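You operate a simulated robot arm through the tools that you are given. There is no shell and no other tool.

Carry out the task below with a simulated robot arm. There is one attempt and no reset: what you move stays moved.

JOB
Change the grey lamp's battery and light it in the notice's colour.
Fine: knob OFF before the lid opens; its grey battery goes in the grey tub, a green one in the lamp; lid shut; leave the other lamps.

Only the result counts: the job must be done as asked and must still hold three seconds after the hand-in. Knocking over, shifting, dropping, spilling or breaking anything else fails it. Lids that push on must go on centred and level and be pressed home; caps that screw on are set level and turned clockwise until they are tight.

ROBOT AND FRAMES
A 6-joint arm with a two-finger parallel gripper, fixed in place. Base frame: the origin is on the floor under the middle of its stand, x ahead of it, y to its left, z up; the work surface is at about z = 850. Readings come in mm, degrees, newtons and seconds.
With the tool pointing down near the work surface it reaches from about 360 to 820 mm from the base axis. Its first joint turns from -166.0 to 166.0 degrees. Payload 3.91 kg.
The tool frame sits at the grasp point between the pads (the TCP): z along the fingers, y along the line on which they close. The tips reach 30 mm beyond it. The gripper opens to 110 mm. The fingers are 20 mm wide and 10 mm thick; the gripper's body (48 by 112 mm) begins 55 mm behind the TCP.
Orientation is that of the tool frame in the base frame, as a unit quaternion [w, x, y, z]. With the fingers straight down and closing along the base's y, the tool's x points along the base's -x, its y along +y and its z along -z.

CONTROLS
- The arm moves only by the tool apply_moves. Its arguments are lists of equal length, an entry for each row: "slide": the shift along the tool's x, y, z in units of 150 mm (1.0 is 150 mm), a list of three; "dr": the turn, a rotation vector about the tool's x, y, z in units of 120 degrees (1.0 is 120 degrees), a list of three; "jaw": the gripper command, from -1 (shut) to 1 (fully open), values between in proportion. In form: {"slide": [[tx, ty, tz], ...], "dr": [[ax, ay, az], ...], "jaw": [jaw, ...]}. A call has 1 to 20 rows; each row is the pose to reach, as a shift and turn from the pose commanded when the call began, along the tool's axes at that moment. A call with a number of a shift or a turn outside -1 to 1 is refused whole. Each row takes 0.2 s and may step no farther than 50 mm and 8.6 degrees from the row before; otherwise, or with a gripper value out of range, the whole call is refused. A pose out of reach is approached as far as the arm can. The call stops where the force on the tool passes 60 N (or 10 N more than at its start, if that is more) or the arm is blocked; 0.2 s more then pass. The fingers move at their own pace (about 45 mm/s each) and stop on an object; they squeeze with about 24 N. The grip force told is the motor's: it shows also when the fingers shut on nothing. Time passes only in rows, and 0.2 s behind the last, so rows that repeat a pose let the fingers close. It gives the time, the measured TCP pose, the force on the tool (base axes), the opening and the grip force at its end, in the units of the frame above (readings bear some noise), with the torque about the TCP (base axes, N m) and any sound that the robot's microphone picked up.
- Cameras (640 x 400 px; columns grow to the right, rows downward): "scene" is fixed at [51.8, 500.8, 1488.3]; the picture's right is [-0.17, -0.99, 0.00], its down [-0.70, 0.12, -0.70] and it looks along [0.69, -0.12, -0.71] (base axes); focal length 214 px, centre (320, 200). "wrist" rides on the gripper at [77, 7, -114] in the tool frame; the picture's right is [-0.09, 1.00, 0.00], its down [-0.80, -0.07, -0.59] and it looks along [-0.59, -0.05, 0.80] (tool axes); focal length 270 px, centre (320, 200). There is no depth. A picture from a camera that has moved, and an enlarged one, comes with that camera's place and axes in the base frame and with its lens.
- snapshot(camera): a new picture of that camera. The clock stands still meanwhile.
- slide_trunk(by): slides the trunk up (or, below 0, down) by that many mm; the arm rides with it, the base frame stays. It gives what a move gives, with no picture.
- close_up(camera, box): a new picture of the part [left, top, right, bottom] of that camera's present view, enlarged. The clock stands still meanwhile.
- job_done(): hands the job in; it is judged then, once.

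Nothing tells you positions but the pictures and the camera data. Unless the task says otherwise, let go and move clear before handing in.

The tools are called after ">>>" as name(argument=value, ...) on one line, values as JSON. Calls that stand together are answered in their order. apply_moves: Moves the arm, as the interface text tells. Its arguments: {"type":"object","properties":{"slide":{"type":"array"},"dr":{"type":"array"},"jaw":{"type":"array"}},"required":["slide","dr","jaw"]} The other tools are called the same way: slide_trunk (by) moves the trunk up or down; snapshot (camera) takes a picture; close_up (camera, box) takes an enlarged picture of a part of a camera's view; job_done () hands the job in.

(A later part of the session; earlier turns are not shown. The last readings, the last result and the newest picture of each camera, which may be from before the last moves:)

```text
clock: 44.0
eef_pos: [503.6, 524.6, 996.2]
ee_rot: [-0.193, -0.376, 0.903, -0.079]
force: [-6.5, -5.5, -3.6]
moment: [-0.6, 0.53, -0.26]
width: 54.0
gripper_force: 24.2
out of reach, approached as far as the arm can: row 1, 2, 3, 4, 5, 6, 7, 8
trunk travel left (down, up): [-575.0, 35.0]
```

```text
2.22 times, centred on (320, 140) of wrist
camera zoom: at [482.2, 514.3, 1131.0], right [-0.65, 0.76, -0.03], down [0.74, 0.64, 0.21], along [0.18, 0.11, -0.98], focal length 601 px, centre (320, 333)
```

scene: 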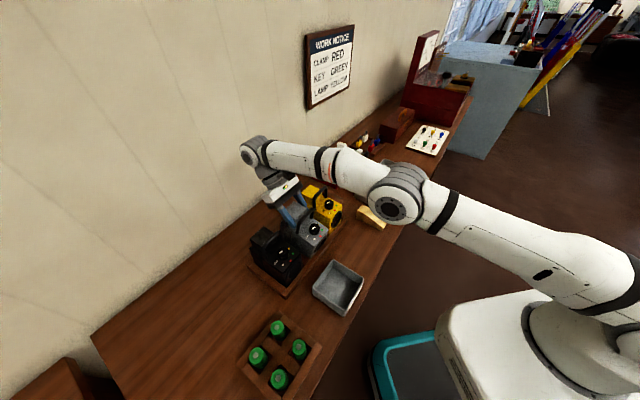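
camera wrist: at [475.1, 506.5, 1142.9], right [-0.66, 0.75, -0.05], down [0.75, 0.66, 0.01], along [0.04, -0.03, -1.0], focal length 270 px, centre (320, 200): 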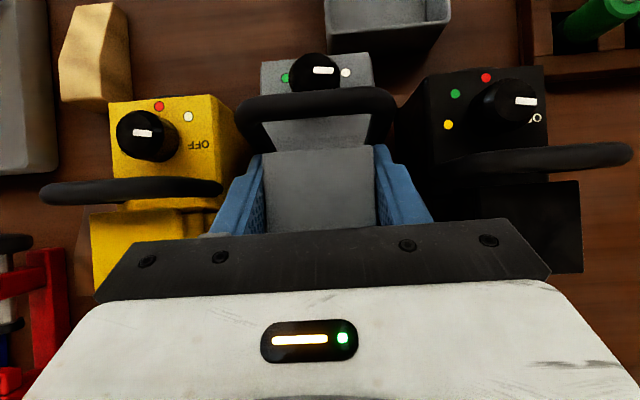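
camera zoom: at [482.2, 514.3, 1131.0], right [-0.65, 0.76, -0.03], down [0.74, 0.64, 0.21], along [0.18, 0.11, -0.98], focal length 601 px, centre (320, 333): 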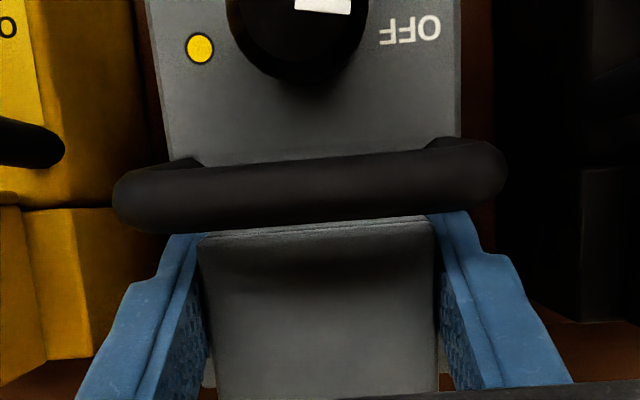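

The lamp is rigid with the gripper, lid shut, and pitched nose-up about 24° with its rear edge slid inward. I'll lift it a little while levelling it and bringing it back above its slot, starting with the first half of that path.

>>> apply_moves(slide=[[0.0231, 0.0014, -0.0401], [0.047, 0.0028, -0.0805], [0.0701, 0.0042, -0.1191], [0.0923, 0.0056, -0.1559], [0.1147, 0.007, -0.1919]], dr=[[0, -0.02008, 0], [0, -0.04017, 0], [0, -0.06025, 0], [0, -0.08033, 0], [0, -0.10042, 0]], jaw=[-0.3, -0.3, -0.3, -0.3, -0.3])

>>> close_up(camera="scene", box=[250, 180, 350, 280])

>>> close_up(camera="wrist", box=[200, 50, 440, 230])

```text
clock: 45.2
eef_pos: [501.1, 523.6, 1029.9]
ee_rot: [-0.097, -0.382, 0.918, -0.04]
force: [1.4, 1.6, -0.8]
moment: [0.0, -0.06, -0.01]
width: 53.7
gripper_force: 23.7
trunk travel left (down, up): [-575.0, 35.0]
```

```text
4.00 times, centred on (300, 230) of scene
camera zoom: at [51.8, 500.8, 1488.3], right [-0.17, -0.99, 0.0], down [-0.7, 0.12, -0.7], along [0.69, -0.12, -0.71], focal length 858 px, centre (400, 80)
```

zoom: 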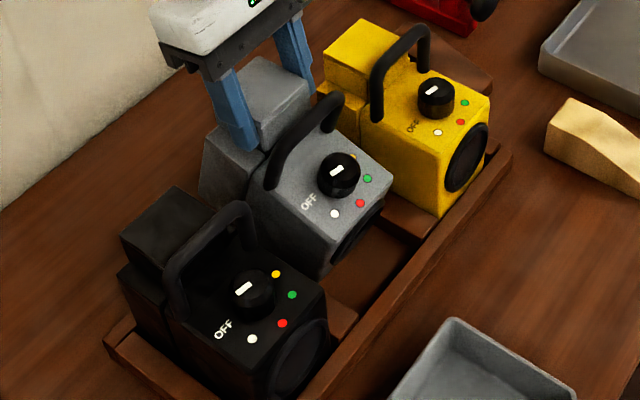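

```text
2.22 times, centred on (320, 140) of wrist
camera zoom: at [459.4, 492.3, 1157.5], right [-0.65, 0.76, -0.02], down [0.69, 0.59, 0.42], along [0.33, 0.26, -0.91], focal length 601 px, centre (320, 333)
```

zoom: 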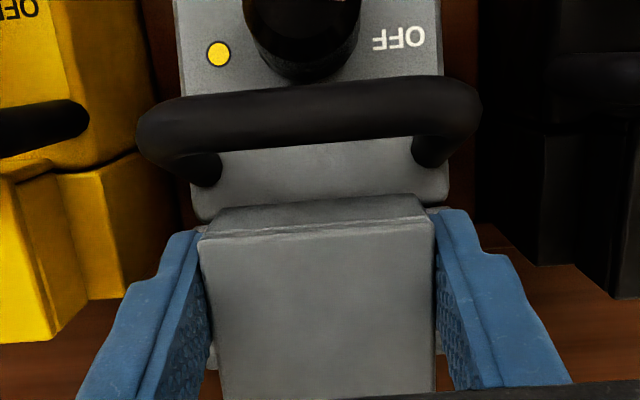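

>>> snapshot(camera="wrist")

>>> close_up(camera="scene", box=[270, 185, 330, 250])

```text
taken
camera wrist: at [459.4, 492.3, 1157.5], right [-0.65, 0.76, -0.02], down [0.69, 0.59, 0.42], along [0.33, 0.26, -0.91], focal length 270 px, centre (320, 200)
```

wrist: 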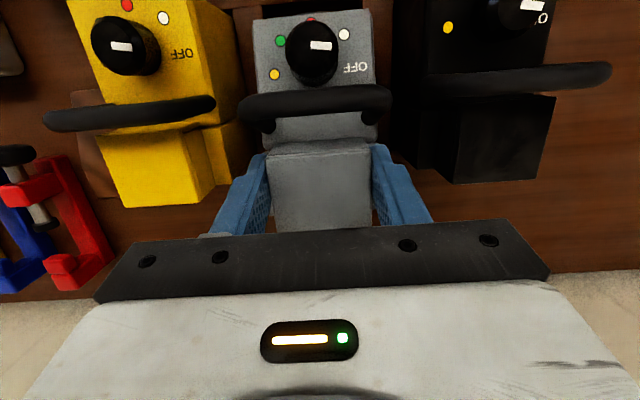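

```text
6.15 times, centred on (300, 218) of scene
camera zoom: at [51.8, 500.8, 1488.3], right [-0.17, -0.99, 0.0], down [-0.7, 0.12, -0.7], along [0.69, -0.12, -0.71], focal length 1320 px, centre (443, 92)
```

zoom: 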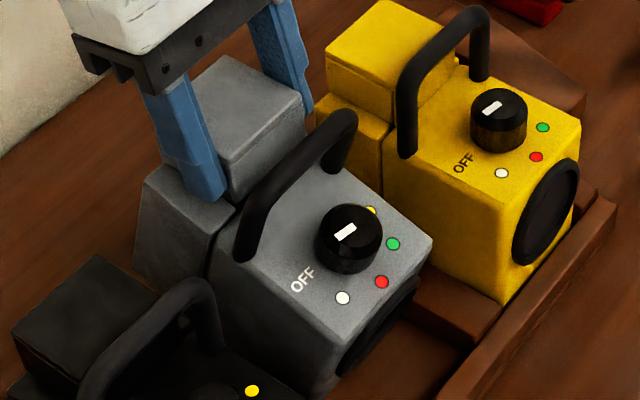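

The lid hinge let the lamp swing nose-down: its front edge rests on the tray floor and I hold the rear up by the lid. Lowering the hinge straight down while levelling should slide the front back to the rail. I'll do half of that first.

>>> apply_moves(slide=[[-0.0009, 0.001, 0.0298], [-0.0018, 0.001, 0.0596], [-0.0035, 0.002, 0.0899], [-0.0052, 0.002, 0.1202]], dr=[[0, -0.01255, 0], [0, -0.0251, 0], [0, -0.03765, 0], [0, -0.0502, 0]], jaw=[-0.3, -0.3, -0.3, -0.3])

>>> close_up(camera="scene", box=[270, 185, 330, 250])

>>> close_up(camera="wrist", box=[200, 50, 440, 230])

```text
clock: 46.2
eef_pos: [498.8, 520.1, 1016.0]
ee_rot: [-0.046, -0.383, 0.922, -0.019]
force: [2.3, -1.3, 21.5]
moment: [0.3, -0.99, -0.1]
width: 53.6
gripper_force: 24.2
trunk travel left (down, up): [-575.0, 35.0]
```

```text
6.15 times, centred on (300, 218) of scene
camera zoom: at [51.8, 500.8, 1488.3], right [-0.17, -0.99, 0.0], down [-0.7, 0.12, -0.7], along [0.69, -0.12, -0.71], focal length 1320 px, centre (443, 92)
```

zoom: 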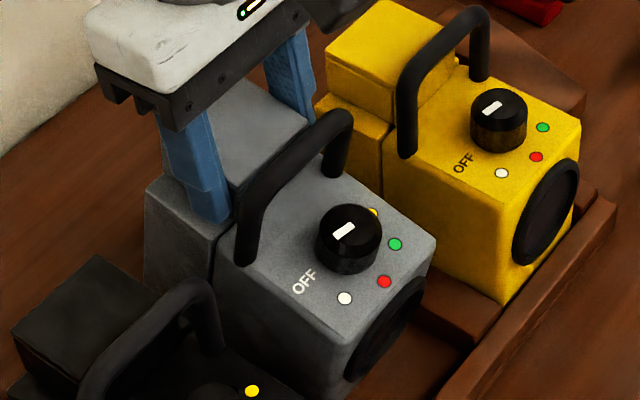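

```text
2.22 times, centred on (320, 140) of wrist
camera zoom: at [447.2, 480.6, 1136.2], right [-0.64, 0.76, -0.01], down [0.65, 0.56, 0.51], along [0.39, 0.32, -0.86], focal length 601 px, centre (320, 333)
```

zoom: 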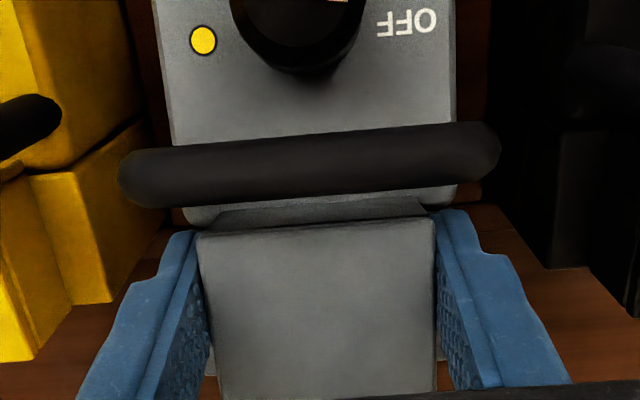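

I'm pushing down 21 N and the lamp isn't settling: its body is perched on the tray's low rear rail, about 14 mm too far outward. I'll lift the rear clear, slide the lamp inward to the front rail, and check before lowering.

>>> apply_moves(slide=[[0.0034, 0, -0.0338], [0.0068, 0, -0.0677], [0.0101, 0, -0.1015], [0.0486, 0, -0.0977], [0.0871, 0, -0.0938], [0.1256, 0, -0.09], [0.164, 0, -0.0861], [0.2025, 0, -0.0823]], dr=[[0, 0, 0], [0, 0, 0], [0, 0, 0], [0, 0, 0], [0, 0, 0], [0, 0, 0], [0, 0, 0], [0, 0, 0]], jaw=[-0.3, -0.3, -0.3, -0.3, -0.3, -0.3, -0.3, -0.3])

>>> close_up(camera="scene", box=[270, 185, 330, 250])

>>> close_up(camera="wrist", box=[180, 0, 460, 230])

```text
clock: 48.0
eef_pos: [479.2, 501.9, 1028.0]
ee_rot: [-0.05, -0.384, 0.922, -0.02]
force: [1.6, 0.9, -0.4]
moment: [0.03, -0.02, -0.01]
width: 53.7
gripper_force: 24.1
trunk travel left (down, up): [-575.0, 35.0]
```

```text
6.15 times, centred on (300, 218) of scene
camera zoom: at [51.8, 500.8, 1488.3], right [-0.17, -0.99, 0.0], down [-0.7, 0.12, -0.7], along [0.69, -0.12, -0.71], focal length 1320 px, centre (443, 92)
```

zoom: 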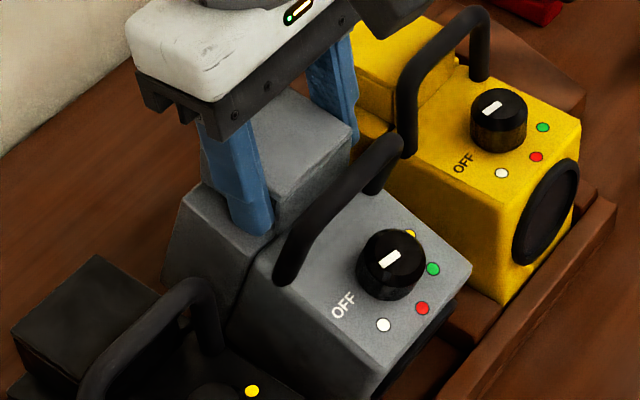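

```text
1.74 times, centred on (320, 115) of wrist
camera zoom: at [427.7, 461.4, 1148.3], right [-0.64, 0.76, -0.01], down [0.66, 0.56, 0.5], along [0.39, 0.32, -0.86], focal length 470 px, centre (320, 348)
```

zoom: 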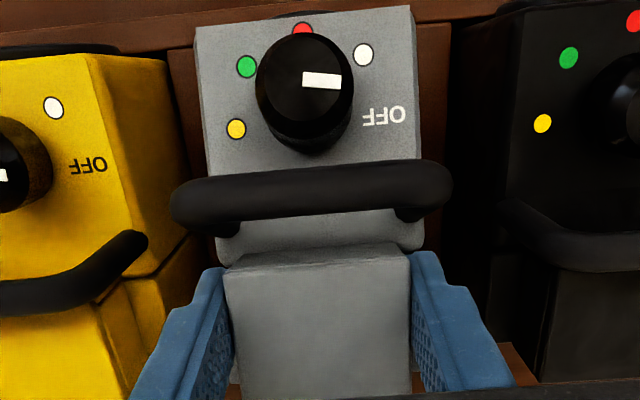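

The force on the tool is now about zero even though I hold the cap, so the cap has come off the lamp: it was a press-fit that needed prying. I'll raise it slowly and check that the lamp stays behind.

>>> apply_moves(slide=[[0.0036, 0, -0.0331], [0.0072, 0, -0.0663], [0.0108, 0, -0.0994], [0.0144, 0, -0.1326]], dr=[[0, 0, 0], [0, 0, 0], [0, 0, 0], [0, 0, 0]], jaw=[-0.3, -0.3, -0.3, -0.3])

>>> close_up(camera="scene", box=[270, 185, 330, 250])

>>> close_up(camera="wrist", box=[180, 0, 460, 230])

```text
clock: 49.0
eef_pos: [477.8, 501.5, 1046.9]
ee_rot: [-0.05, -0.384, 0.922, -0.02]
force: [0.2, -0.4, -4.5]
moment: [-0.12, 0.04, 0.0]
width: 53.9
gripper_force: 24.0
trunk travel left (down, up): [-575.0, 35.0]
```

```text
6.15 times, centred on (300, 218) of scene
camera zoom: at [51.8, 500.8, 1488.3], right [-0.17, -0.99, 0.0], down [-0.7, 0.12, -0.7], along [0.69, -0.12, -0.71], focal length 1320 px, centre (443, 92)
```

zoom: 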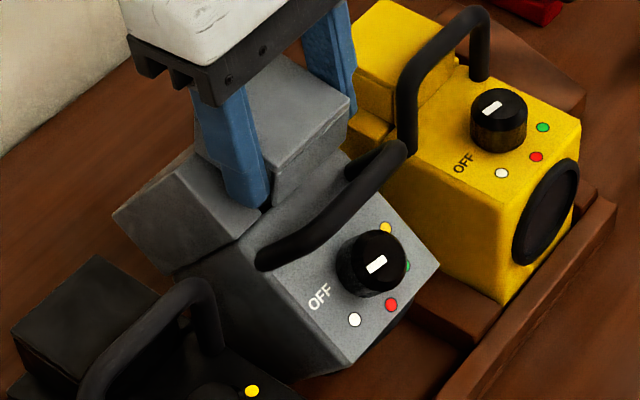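

```text
1.74 times, centred on (320, 115) of wrist
camera zoom: at [428.1, 461.5, 1168.4], right [-0.64, 0.76, -0.01], down [0.66, 0.56, 0.51], along [0.39, 0.32, -0.86], focal length 470 px, centre (320, 348)
```

zoom: 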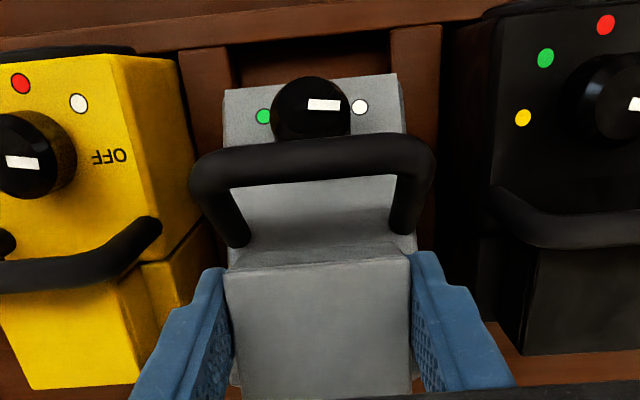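

The lamp swung further nose-down and is still hooked to the cap. Before moving anything I'll look closely at how they are joined.

>>> close_up(camera="scene", box=[278, 190, 308, 222])

>>> close_up(camera="wrist", box=[260, 120, 380, 200])

>>> snapshot(camera="scene")

```text
12.50 times, centred on (293, 206) of scene
camera zoom: at [51.8, 500.8, 1488.3], right [-0.17, -0.99, 0.0], down [-0.7, 0.12, -0.7], along [0.69, -0.12, -0.71], focal length 2681 px, centre (658, 125)
```

zoom: 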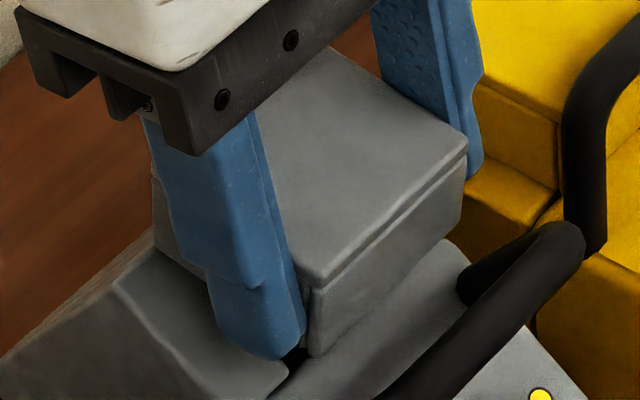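

```text
5.00 times, centred on (320, 160) of wrist
camera zoom: at [428.1, 461.5, 1168.4], right [-0.64, 0.76, -0.01], down [0.66, 0.56, 0.51], along [0.39, 0.32, -0.86], focal length 1351 px, centre (320, 400)
```

zoom: 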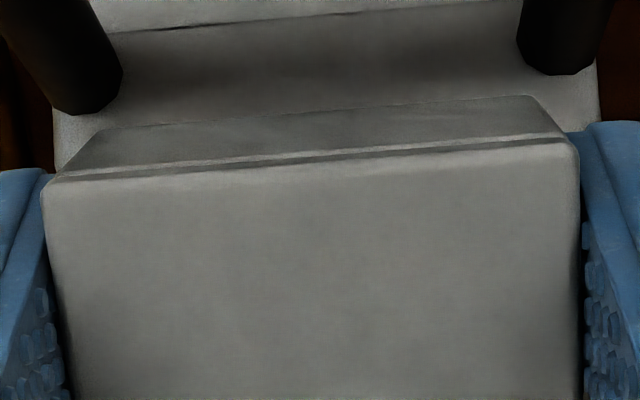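

```text
taken
```

scene: 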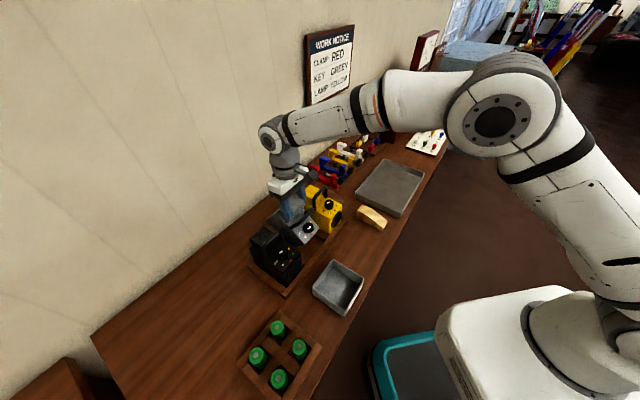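

The cap and lamp are still hooked together. I'll go back down to the previous pose, where the lamp carried its own weight.

>>> apply_moves(slide=[[-0.0036, 0, 0.0331], [-0.0072, 0, 0.0663], [-0.0108, 0, 0.0994], [-0.0144, 0, 0.1326]], dr=[[0, 0, 0], [0, 0, 0], [0, 0, 0], [0, 0, 0]], jaw=[-0.3, -0.3, -0.3, -0.3])

>>> close_up(camera="scene", box=[270, 185, 330, 250])

>>> close_up(camera="wrist", box=[180, 0, 460, 230])

```text
clock: 50.0
eef_pos: [477.6, 499.4, 1030.9]
ee_rot: [-0.047, -0.384, 0.922, -0.019]
force: [0.8, 0.2, 29.2]
moment: [-0.03, -0.3, 0.06]
width: 53.9
gripper_force: 23.2
trunk travel left (down, up): [-575.0, 35.0]
```

```text
6.15 times, centred on (300, 218) of scene
camera zoom: at [51.8, 500.8, 1488.3], right [-0.17, -0.99, 0.0], down [-0.7, 0.12, -0.7], along [0.69, -0.12, -0.71], focal length 1320 px, centre (443, 92)
```

zoom: 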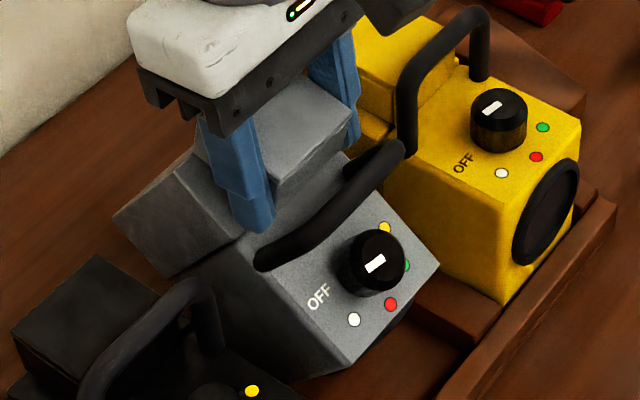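

```text
1.74 times, centred on (320, 115) of wrist
camera zoom: at [425.9, 459.9, 1151.5], right [-0.65, 0.76, -0.01], down [0.65, 0.56, 0.51], along [0.39, 0.32, -0.86], focal length 470 px, centre (320, 348)
```

zoom: 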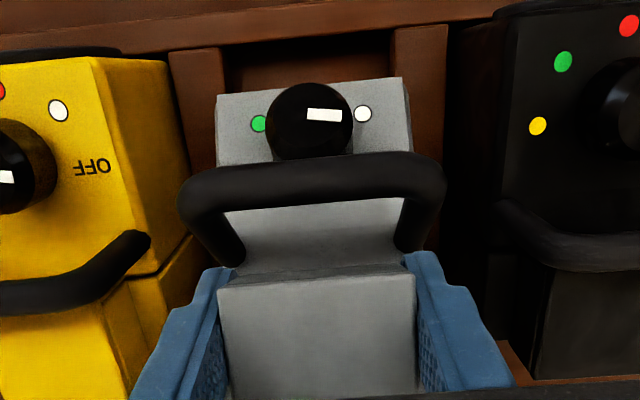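

The lamp now rests nose-down, leaning on the rear rail about 65 mm out of place, and I'm pressing on it. I'll ease the pressure and draw it inward by the lid in small steps, checking each time.

>>> apply_moves(slide=[[0.0036, 0, -0.0331], [0.0372, 0, -0.0295], [0.0703, 0, -0.0259], [0.1034, 0, -0.0223]], dr=[[0, 0, 0], [0, 0, 0], [0, 0, 0], [0, 0, 0]], jaw=[-0.3, -0.3, -0.3, -0.3])

>>> close_up(camera="scene", box=[270, 185, 330, 250])

>>> close_up(camera="wrist", box=[180, 0, 460, 230])

```text
clock: 51.0
eef_pos: [466.6, 489.0, 1031.8]
ee_rot: [-0.05, -0.384, 0.922, -0.019]
force: [2.5, 2.8, 13.9]
moment: [0.37, -0.6, 0.09]
width: 53.6
gripper_force: 24.2
trunk travel left (down, up): [-575.0, 35.0]
```

```text
6.15 times, centred on (300, 218) of scene
camera zoom: at [51.8, 500.8, 1488.3], right [-0.17, -0.99, 0.0], down [-0.7, 0.12, -0.7], along [0.69, -0.12, -0.71], focal length 1320 px, centre (443, 92)
```

zoom: 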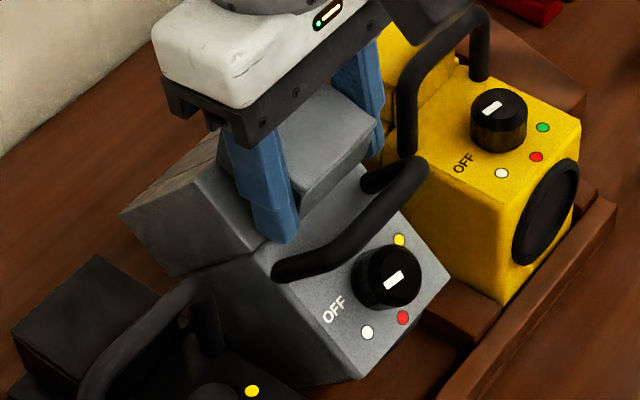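

```text
1.74 times, centred on (320, 115) of wrist
camera zoom: at [416.0, 449.9, 1154.1], right [-0.65, 0.76, -0.01], down [0.66, 0.56, 0.51], along [0.39, 0.32, -0.86], focal length 470 px, centre (320, 348)
```

zoom: 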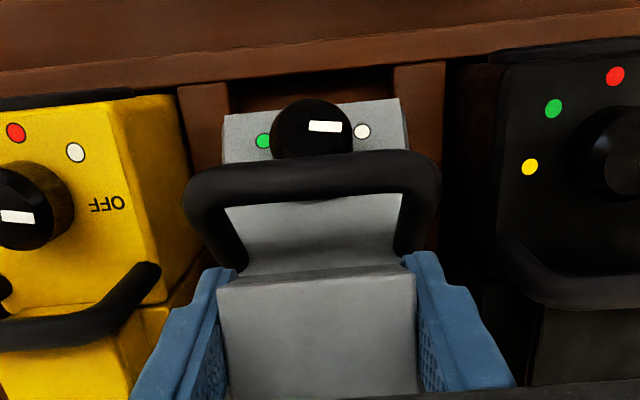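

>>> close_up(camera="scene", box=[275, 200, 305, 230])

>>> close_up(camera="scene", box=[280, 185, 340, 245])

```text
13.33 times, centred on (290, 215) of scene
camera zoom: at [51.8, 500.8, 1488.3], right [-0.17, -0.99, 0.0], down [-0.7, 0.12, -0.7], along [0.69, -0.12, -0.71], focal length 2860 px, centre (720, 0)
```

zoom: 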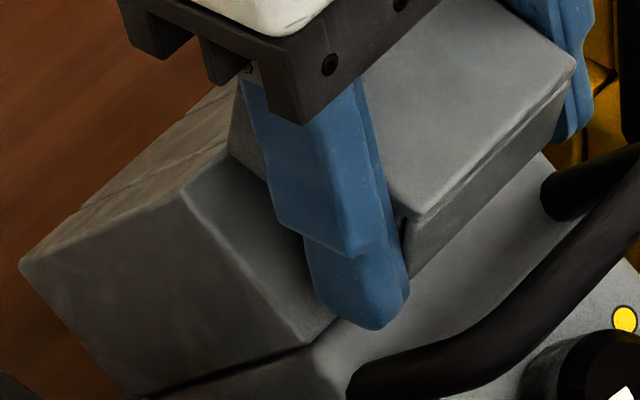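

```text
6.67 times, centred on (310, 215) of scene
camera zoom: at [51.8, 500.8, 1488.3], right [-0.17, -0.99, 0.0], down [-0.7, 0.12, -0.7], along [0.69, -0.12, -0.71], focal length 1430 px, centre (387, 100)
```

zoom: 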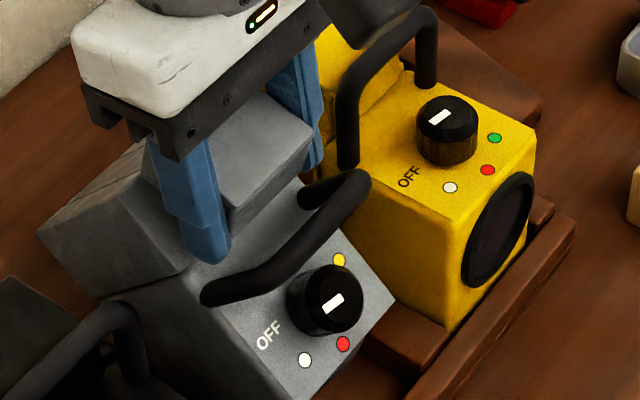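

The cap has come off its seat and is only holding the lamp by the protruding battery, with the lamp balanced on its nose. Moving the cap outward and slightly down along the arc should lower the lamp's rear under control. First half now.

>>> apply_moves(slide=[[-0.0583, 0, 0.003], [-0.1167, 0, 0.0061], [-0.1757, 0, 0.0097], [-0.2347, 0, 0.0133]], dr=[[0, 0, 0], [0, 0, 0], [0, 0, 0], [0, 0, 0]], jaw=[-0.3, -0.3, -0.3, -0.3])

>>> close_up(camera="scene", box=[270, 185, 330, 250])

>>> close_up(camera="wrist", box=[180, 0, 460, 230])

```text
clock: 52.0
eef_pos: [490.8, 514.7, 1026.1]
ee_rot: [-0.05, -0.384, 0.922, -0.02]
force: [0.9, -2.4, 10.5]
moment: [-0.4, 0.28, -0.03]
width: 53.8
gripper_force: 23.6
trunk travel left (down, up): [-575.0, 35.0]
```

```text
6.15 times, centred on (300, 218) of scene
camera zoom: at [51.8, 500.8, 1488.3], right [-0.17, -0.99, 0.0], down [-0.7, 0.12, -0.7], along [0.69, -0.12, -0.71], focal length 1320 px, centre (443, 92)
```

zoom: 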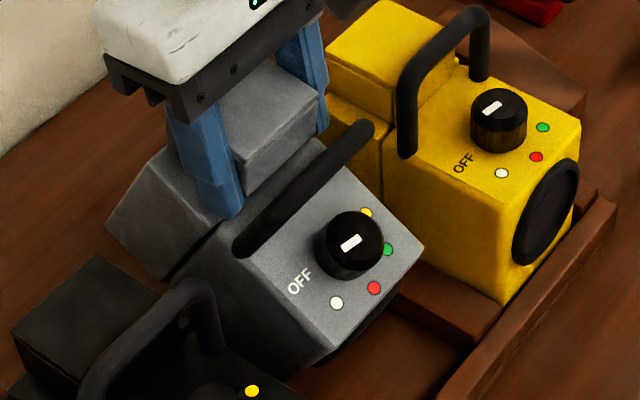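

```text
1.74 times, centred on (320, 115) of wrist
camera zoom: at [440.7, 474.8, 1147.8], right [-0.64, 0.76, -0.01], down [0.66, 0.56, 0.51], along [0.39, 0.32, -0.86], focal length 470 px, centre (320, 348)
```

zoom: 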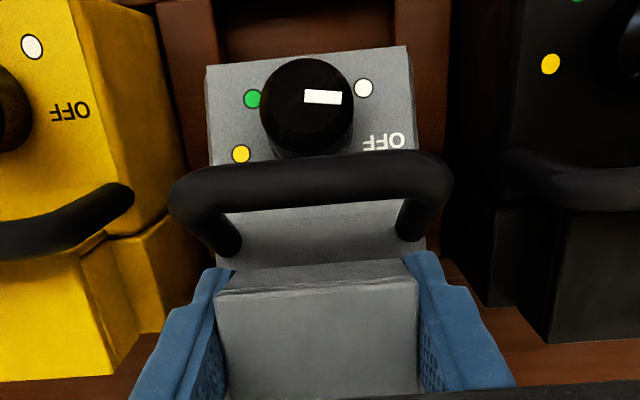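

It's lowering under control (pitch about 30°). I'll continue along the arc.

>>> apply_moves(slide=[[-0.048, 0, 0.0068], [-0.096, 0, 0.0137], [-0.1403, 0, 0.0206], [-0.1847, 0, 0.0275]], dr=[[0, 0, 0], [0, 0, 0], [0, 0, 0], [0, 0, 0]], jaw=[-0.3, -0.3, -0.3, -0.3])

>>> close_up(camera="scene", box=[270, 185, 330, 250])

>>> close_up(camera="wrist", box=[180, 0, 460, 230])

```text
clock: 53.0
eef_pos: [511.1, 534.4, 1018.7]
ee_rot: [-0.049, -0.384, 0.922, -0.019]
force: [0.1, -2.1, 5.9]
moment: [-0.65, 0.26, 0.01]
width: 53.7
gripper_force: 24.2
trunk travel left (down, up): [-575.0, 35.0]
```

```text
6.15 times, centred on (300, 218) of scene
camera zoom: at [51.8, 500.8, 1488.3], right [-0.17, -0.99, 0.0], down [-0.7, 0.12, -0.7], along [0.69, -0.12, -0.71], focal length 1320 px, centre (443, 92)
```

zoom: 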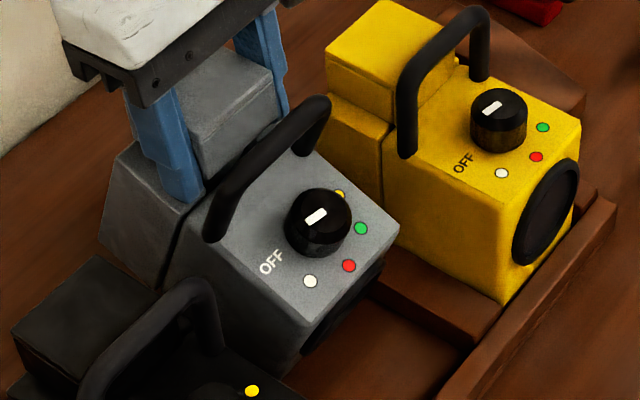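

```text
1.74 times, centred on (320, 115) of wrist
camera zoom: at [460.2, 494.2, 1140.5], right [-0.64, 0.76, -0.01], down [0.66, 0.56, 0.51], along [0.39, 0.32, -0.86], focal length 470 px, centre (320, 348)
```

zoom: 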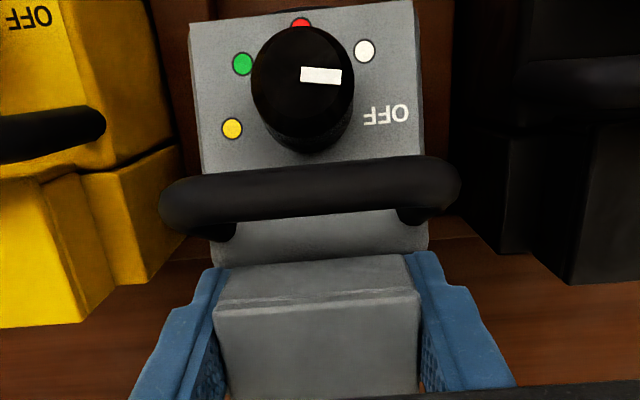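

>>> apply_moves(slide=[[-0.02, 0, 0.009], [-0.04, 0, 0.018], [-0.0545, 0, 0.0256]], dr=[[0, 0, 0], [0, 0, 0], [0, 0, 0]], jaw=[-0.3, -0.3, -0.3])

>>> close_up(camera="scene", box=[270, 185, 330, 250])

>>> close_up(camera="wrist", box=[180, 0, 460, 230])

```text
clock: 53.8
eef_pos: [515.4, 538.8, 1018.5]
ee_rot: [-0.048, -0.383, 0.922, -0.019]
force: [-3.0, -3.9, 23.4]
moment: [-0.81, 0.03, -0.19]
width: 54.0
gripper_force: 23.6
trunk travel left (down, up): [-575.0, 35.0]
```

```text
6.15 times, centred on (300, 218) of scene
camera zoom: at [51.8, 500.8, 1488.3], right [-0.17, -0.99, 0.0], down [-0.7, 0.12, -0.7], along [0.69, -0.12, -0.71], focal length 1320 px, centre (443, 92)
```

zoom: 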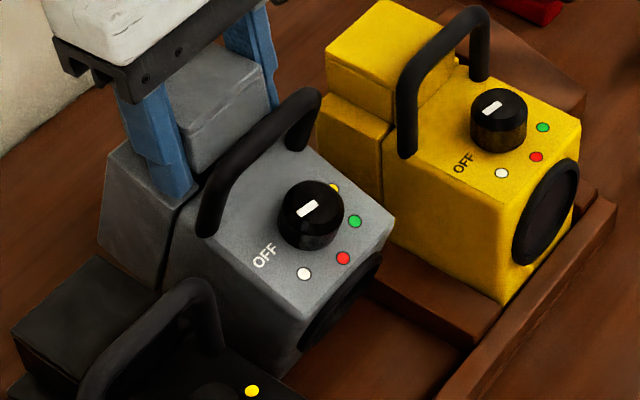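

```text
1.74 times, centred on (320, 115) of wrist
camera zoom: at [464.3, 498.4, 1139.2], right [-0.64, 0.76, -0.01], down [0.66, 0.56, 0.51], along [0.39, 0.32, -0.86], focal length 470 px, centre (320, 348)
```

zoom: 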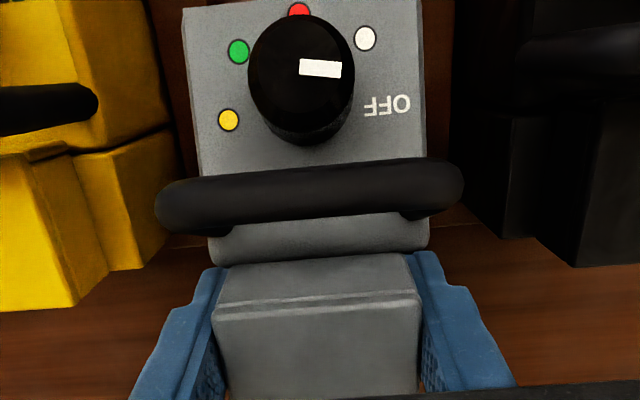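

The lamp now rests stably, nose on the tray floor and leaning on the rear rail. I'll ease off and tilt the cap to match the lamp's angle so it can slide off the battery.

>>> apply_moves(slide=[[0.0015, 0, -0.0133], [0.003, 0, -0.0267], [0.0086, 0, -0.0335], [0.0141, 0, -0.039], [0.0197, 0, -0.0446], [0.0253, 0, -0.0496]], dr=[[0, 0, 0], [0, 0, 0], [0, -0.0406, 0], [0, -0.0813, 0], [0, -0.1219, 0], [0, -0.1625, 0]], jaw=[-0.3, -0.3, -0.3, -0.3, -0.3, -0.3])

>>> close_up(camera="scene", box=[270, 185, 330, 250])

>>> close_up(camera="wrist", box=[180, 0, 460, 230])

```text
clock: 55.2
eef_pos: [513.3, 537.6, 1021.8]
ee_rot: [0.107, -0.382, 0.917, 0.045]
force: [-2.2, -4.1, 0.1]
moment: [-0.63, 0.51, -0.18]
width: 53.6
gripper_force: 24.1
trunk travel left (down, up): [-575.0, 35.0]
```

```text
6.15 times, centred on (300, 218) of scene
camera zoom: at [51.8, 500.8, 1488.3], right [-0.17, -0.99, 0.0], down [-0.7, 0.12, -0.7], along [0.69, -0.12, -0.71], focal length 1320 px, centre (443, 92)
```

zoom: 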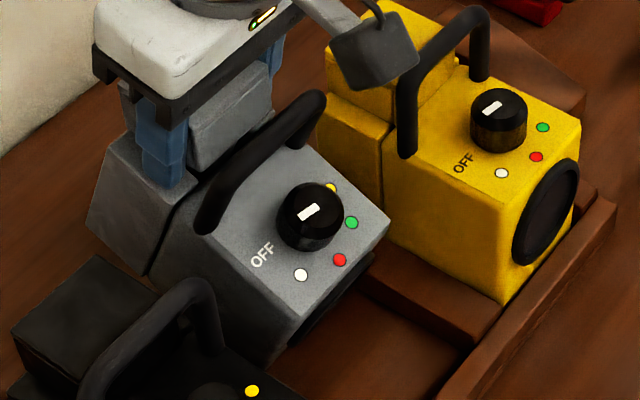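

```text
1.74 times, centred on (320, 115) of wrist
camera zoom: at [437.2, 471.1, 1115.1], right [-0.65, 0.76, 0.02], down [0.5, 0.4, 0.76], along [0.57, 0.5, -0.64], focal length 470 px, centre (320, 348)
```

zoom: 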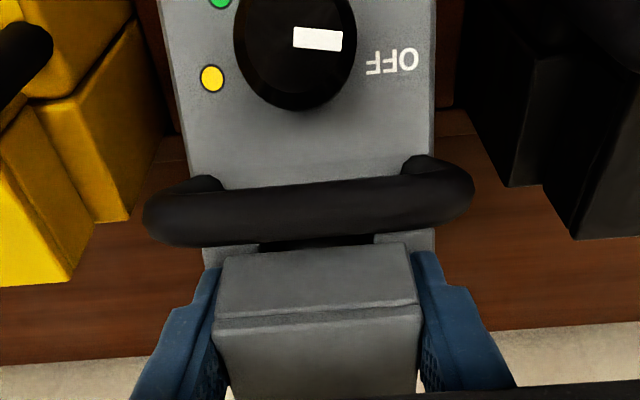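

>>> close_up(camera="wrist", box=[260, 90, 380, 170])

>>> close_up(camera="wrist", box=[285, 90, 355, 130])

>>> close_up(camera="scene", box=[275, 190, 305, 220])

```text
5.00 times, centred on (320, 130) of wrist
camera zoom: at [437.2, 471.1, 1115.1], right [-0.65, 0.76, 0.02], down [0.5, 0.4, 0.76], along [0.57, 0.5, -0.64], focal length 1351 px, centre (320, 550)
```

zoom: 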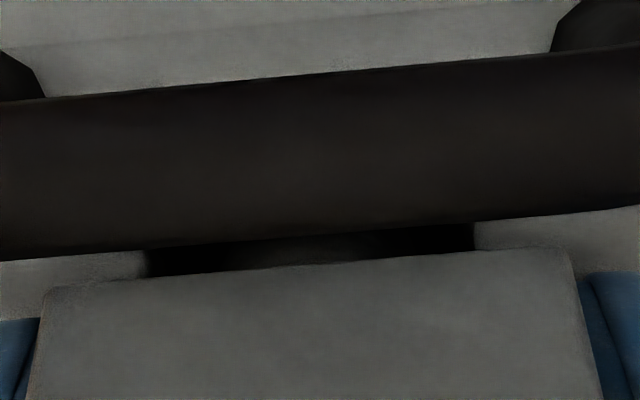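

```text
9.14 times, centred on (320, 110) of wrist
camera zoom: at [437.2, 471.1, 1115.1], right [-0.65, 0.76, 0.02], down [0.5, 0.4, 0.76], along [0.57, 0.5, -0.64], focal length 2471 px, centre (320, 1023)
```

zoom: 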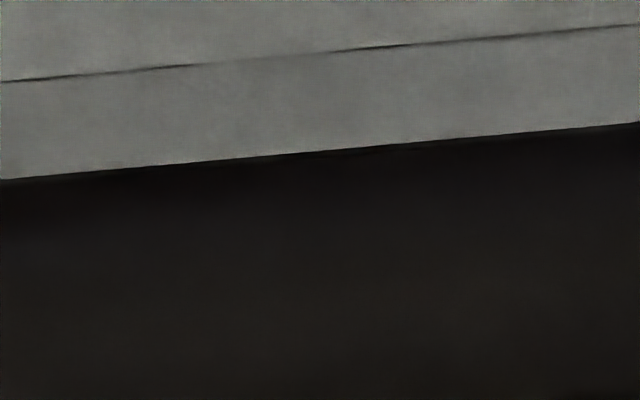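

```text
13.33 times, centred on (290, 205) of scene
camera zoom: at [51.8, 500.8, 1488.3], right [-0.17, -0.99, 0.0], down [-0.7, 0.12, -0.7], along [0.69, -0.12, -0.71], focal length 2860 px, centre (720, 133)
```

zoom: 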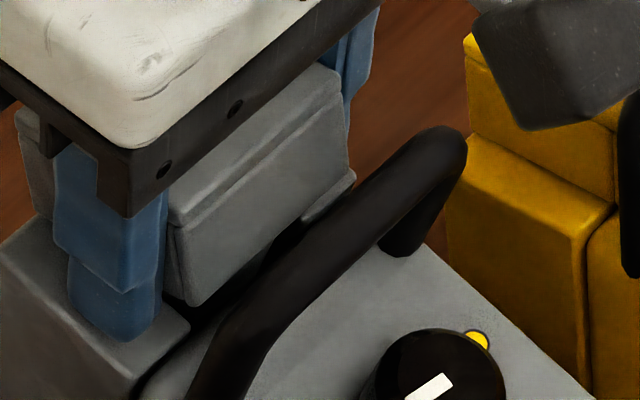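

Now it's clear: the cap is hinged at the rear after all (my pads slipped about 17 mm along it earlier), and its well is visible underneath. The lamp is stable, perched on the rear rail. I'll release the lid, rise clear and look, then put the lamp back by its handle.

>>> apply_moves(slide=[[0, 0, 0], [0, 0, 0], [0, 0, 0], [-0.02, 0, -0.08], [-0.05, 0, -0.2], [-0.085, 0, -0.36], [-0.1227, 0, -0.519]], dr=[[0, 0, 0], [0, 0, 0], [0, 0, 0], [0, 0, 0], [0, 0.03, 0], [0, 0.07, 0], [0, 0.1108, 0]], jaw=[0, 0.3, 0.4, 0.4, 0.4, 0.4, 0.4])

>>> close_up(camera="scene", box=[260, 180, 340, 260])

>>> snapshot(camera="wrist")

```text
clock: 56.8
eef_pos: [513.5, 538.4, 1102.7]
ee_rot: [-0.001, -0.385, 0.923, 0.001]
force: [0.1, 0.0, -0.3]
moment: [-0.02, 0.0, 0.02]
width: 76.7
gripper_force: 0.0
trunk travel left (down, up): [-575.0, 35.0]
```

```text
5.00 times, centred on (300, 220) of scene
camera zoom: at [51.8, 500.8, 1488.3], right [-0.17, -0.99, 0.0], down [-0.7, 0.12, -0.7], along [0.69, -0.12, -0.71], focal length 1072 px, centre (420, 100)
```

zoom: 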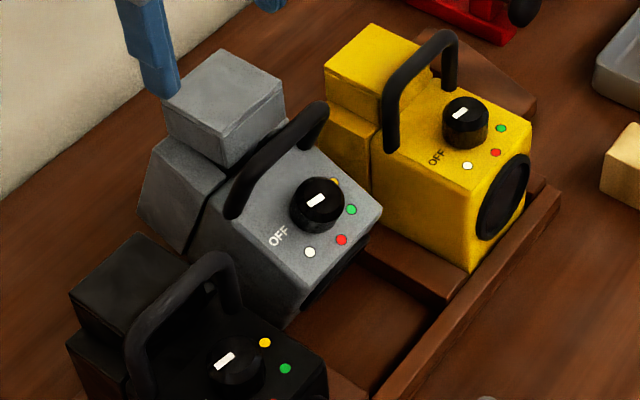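

```text
taken
camera wrist: at [454.5, 488.8, 1216.1], right [-0.64, 0.76, 0.0], down [0.62, 0.52, 0.59], along [0.45, 0.38, -0.8], focal length 270 px, centre (320, 200)
```

wrist: 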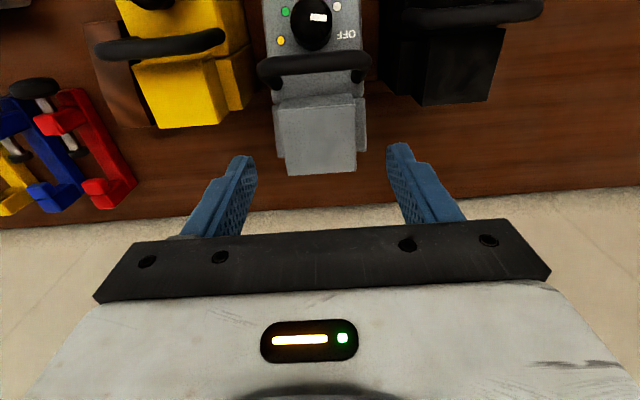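

>>> close_up(camera="scene", box=[275, 190, 310, 225])

>>> close_up(camera="wrist", box=[250, 0, 390, 180])

>>> close_up(camera="scene", box=[255, 195, 345, 285])

```text
11.43 times, centred on (292, 208) of scene
camera zoom: at [51.8, 500.8, 1488.3], right [-0.17, -0.99, 0.0], down [-0.7, 0.12, -0.7], along [0.69, -0.12, -0.71], focal length 2451 px, centre (634, 114)
```

zoom: 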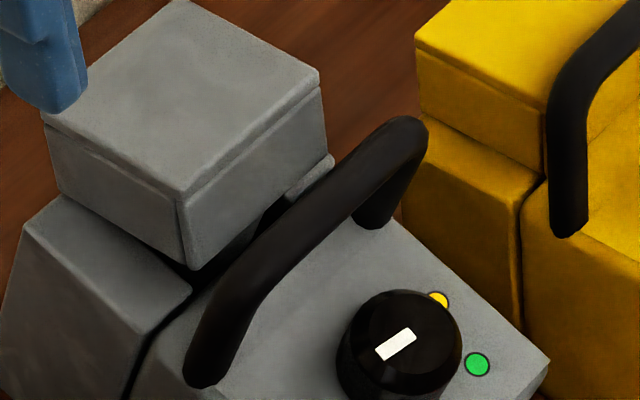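

```text
2.22 times, centred on (320, 90) of wrist
camera zoom: at [454.5, 488.8, 1216.1], right [-0.64, 0.76, 0.0], down [0.62, 0.52, 0.59], along [0.45, 0.38, -0.8], focal length 601 px, centre (320, 444)
```

zoom: 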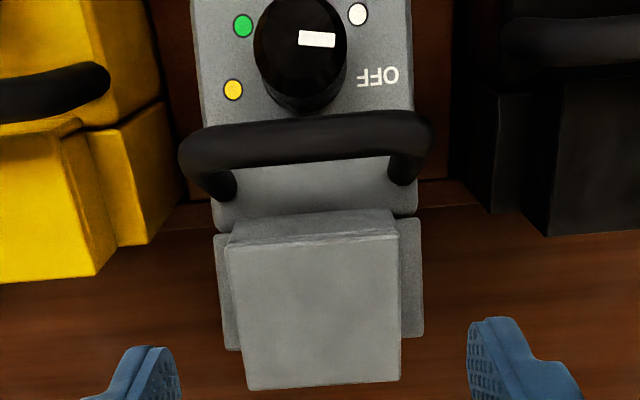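

```text
4.44 times, centred on (300, 240) of scene
camera zoom: at [51.8, 500.8, 1488.3], right [-0.17, -0.99, 0.0], down [-0.7, 0.12, -0.7], along [0.69, -0.12, -0.71], focal length 953 px, centre (409, 22)
```

zoom: 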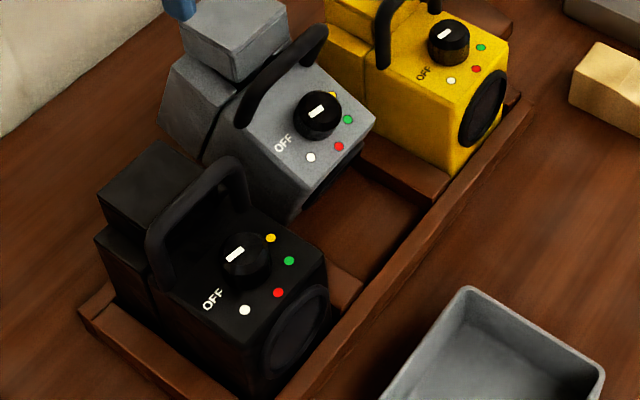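

The lid stays part-open by itself, so its hinge has friction. Now I'll put the lamp back by its handle, whose bar is near radial 702, z ≈ 1018. I'll turn the gripper 90° so the fingers close across the bar.

>>> apply_moves(slide=[[0.0253, 0, 0], [0.0507, 0, 0], [0.076, 0, 0], [0.1013, 0, 0], [0.1267, 0, 0], [0.152, 0, 0], [0.1774, 0, 0], [0.2027, 0, 0], [0.228, 0, 0], [0.2534, 0, 0], [0.2787, 0, 0]], dr=[[0, 0, 0.0682], [0, 0, 0.1364], [0, 0, 0.2045], [0, 0, 0.2727], [0, 0, 0.3409], [0, 0, 0.4091], [0, 0, 0.4773], [0, 0, 0.5455], [0, 0, 0.6136], [0, 0, 0.6818], [0, 0, 0.75]], jaw=[0.2, 0, -0.2, -0.4, -0.5, -0.5, -0.5, -0.5, -0.5, -0.5, -0.5])

>>> snapshot(camera="wrist")

>>> close_up(camera="wrist", box=[240, 80, 420, 230])

```text
clock: 59.2
eef_pos: [485.9, 508.0, 1102.8]
ee_rot: [0.0, 0.381, 0.925, 0.001]
force: [-0.4, 1.0, 0.6]
moment: [-0.03, -0.01, 0.03]
width: 27.7
gripper_force: 0.1
trunk travel left (down, up): [-575.0, 35.0]
```

```text
taken
camera wrist: at [434.6, 568.3, 1216.4], right [0.77, 0.64, 0.0], down [0.52, -0.62, 0.59], along [0.38, -0.45, -0.81], focal length 270 px, centre (320, 200)
```

wrist: 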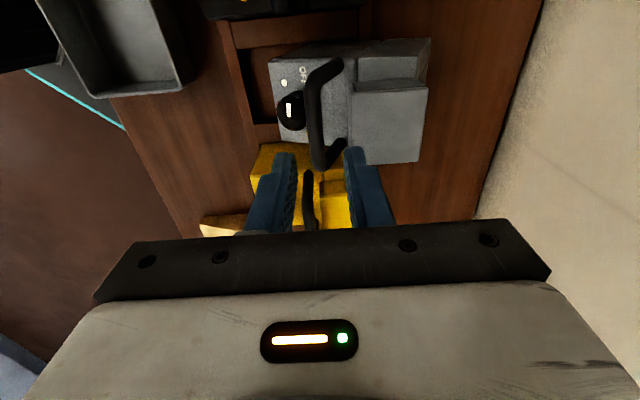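

```text
2.67 times, centred on (330, 155) of wrist
camera zoom: at [434.6, 568.3, 1216.4], right [0.77, 0.64, 0.0], down [0.52, -0.62, 0.59], along [0.38, -0.45, -0.81], focal length 721 px, centre (293, 320)
```

zoom: 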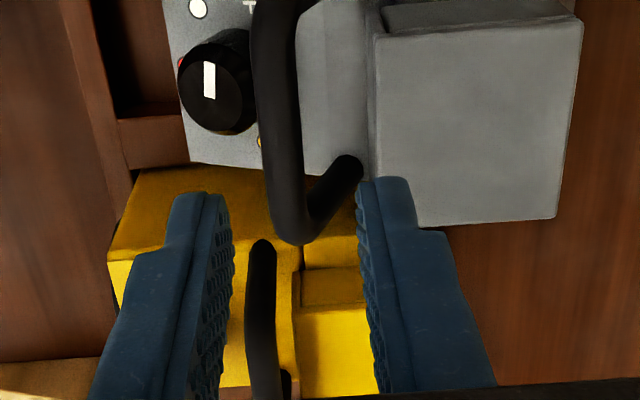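

>>> apply_moves(slide=[[0.0093, -0.0253, 0], [0.0093, -0.0253, 0.12], [0.0093, -0.0253, 0.26], [0.0093, -0.0253, 0.4], [0.0093, -0.0253, 0.52], [0.0093, -0.0253, 0.5787]], dr=[[0, 0, 0], [0, 0, 0], [0, 0, 0], [0, 0, 0], [0, 0, 0], [0, 0, 0]], jaw=[-0.6, -0.6, -0.6, -0.6, -0.6, -0.6])

>>> close_up(camera="wrist", box=[240, 80, 420, 230])

>>> close_up(camera="scene", box=[270, 180, 330, 240])

```text
clock: 60.6
eef_pos: [480.8, 505.1, 1021.9]
ee_rot: [0.001, 0.381, 0.925, 0.005]
force: [0.0, -2.1, 34.9]
moment: [-0.42, 0.18, 0.03]
width: 22.2
gripper_force: 0.2
trunk travel left (down, up): [-575.0, 35.0]
```

```text
2.67 times, centred on (330, 155) of wrist
camera zoom: at [430.0, 565.1, 1136.0], right [0.76, 0.64, 0.01], down [0.51, -0.62, 0.59], along [0.39, -0.45, -0.81], focal length 721 px, centre (293, 320)
```

zoom: 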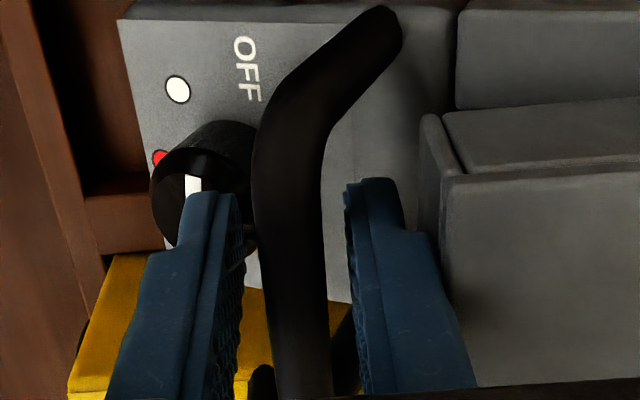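

```text
6.67 times, centred on (300, 210) of scene
camera zoom: at [51.8, 500.8, 1488.3], right [-0.17, -0.99, 0.0], down [-0.7, 0.12, -0.7], along [0.69, -0.12, -0.71], focal length 1430 px, centre (453, 133)
```

zoom: 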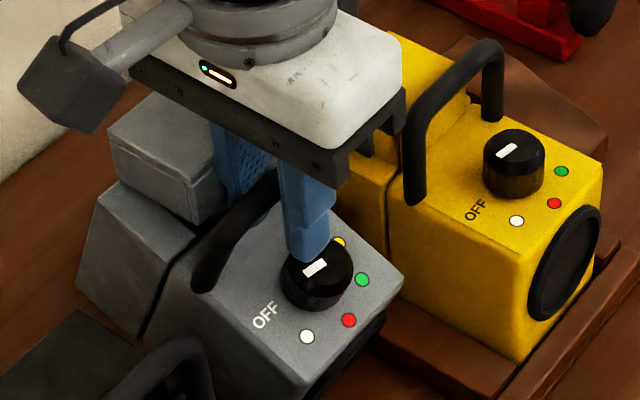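

The inner fingertip is touching the knob's top, so I'll raise 4–5 mm, where the bar is still well inside the pads, and close on it.

>>> apply_moves(slide=[[0, 0, -0.033], [0, 0, -0.033], [0, 0, -0.033], [0, 0, -0.033]], dr=[[0, 0, 0], [0, 0, 0], [0, 0, 0], [0, 0, 0]], jaw=[-0.6, -0.8, -1, -1])

>>> close_up(camera="wrist", box=[240, 80, 420, 230])

>>> close_up(camera="scene", box=[270, 180, 330, 240])

```text
clock: 61.6
eef_pos: [480.2, 504.9, 1022.6]
ee_rot: [0.0, 0.381, 0.925, 0.001]
force: [-4.6, -7.3, 21.8]
moment: [-0.88, 0.72, -0.07]
width: 16.9
gripper_force: 23.1
trunk travel left (down, up): [-575.0, 35.0]
```

```text
2.67 times, centred on (330, 155) of wrist
camera zoom: at [429.2, 564.5, 1135.8], right [0.76, 0.64, 0.0], down [0.52, -0.62, 0.59], along [0.38, -0.45, -0.81], focal length 721 px, centre (293, 320)
```

zoom: 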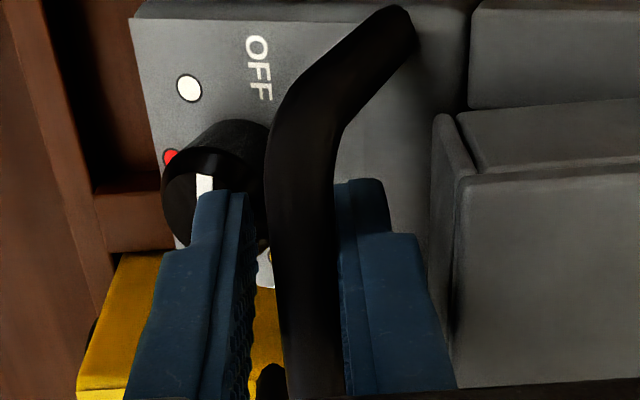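

```text
6.67 times, centred on (300, 210) of scene
camera zoom: at [51.8, 500.8, 1488.3], right [-0.17, -0.99, 0.0], down [-0.7, 0.12, -0.7], along [0.69, -0.12, -0.71], focal length 1430 px, centre (453, 133)
```

zoom: 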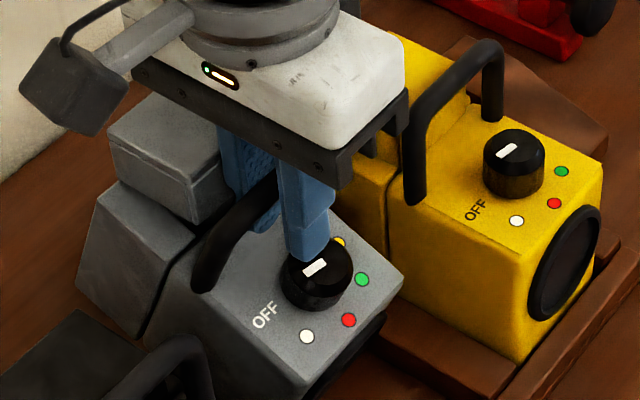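

>>> apply_moves(slide=[[0, 0, 0], [0, 0, -0.03], [0, 0, -0.06], [0, 0, -0.06], [0, 0, -0.06], [0, 0, -0.06]], dr=[[0, 0, 0], [0, 0, 0], [0, 0, 0], [0, 0, 0], [0, 0, 0], [0, 0, 0]], jaw=[-0.58, -0.58, -0.58, -0.8, -1, -1])

>>> close_up(camera="wrist", box=[240, 80, 420, 230])

>>> close_up(camera="scene", box=[270, 180, 330, 240])

```text
clock: 63.0
eef_pos: [482.5, 507.0, 1029.9]
ee_rot: [-0.001, 0.382, 0.924, 0.0]
force: [-0.6, 0.7, -0.6]
moment: [-0.14, 0.06, -0.01]
width: 11.5
gripper_force: 23.8
trunk travel left (down, up): [-575.0, 35.0]
```

```text
2.67 times, centred on (330, 155) of wrist
camera zoom: at [431.3, 566.9, 1142.7], right [0.76, 0.64, 0.0], down [0.52, -0.62, 0.59], along [0.38, -0.45, -0.81], focal length 721 px, centre (293, 320)
```

zoom: 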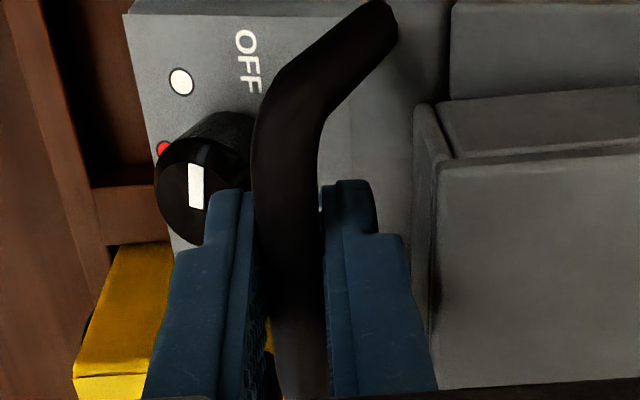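

```text
6.67 times, centred on (300, 210) of scene
camera zoom: at [51.8, 500.8, 1488.3], right [-0.17, -0.99, 0.0], down [-0.7, 0.12, -0.7], along [0.69, -0.12, -0.71], focal length 1430 px, centre (453, 133)
```

zoom: 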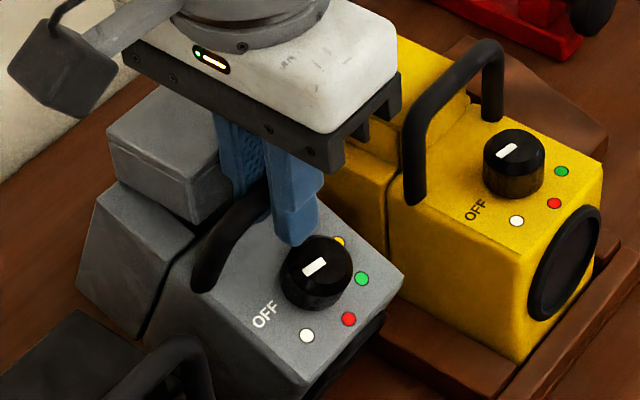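

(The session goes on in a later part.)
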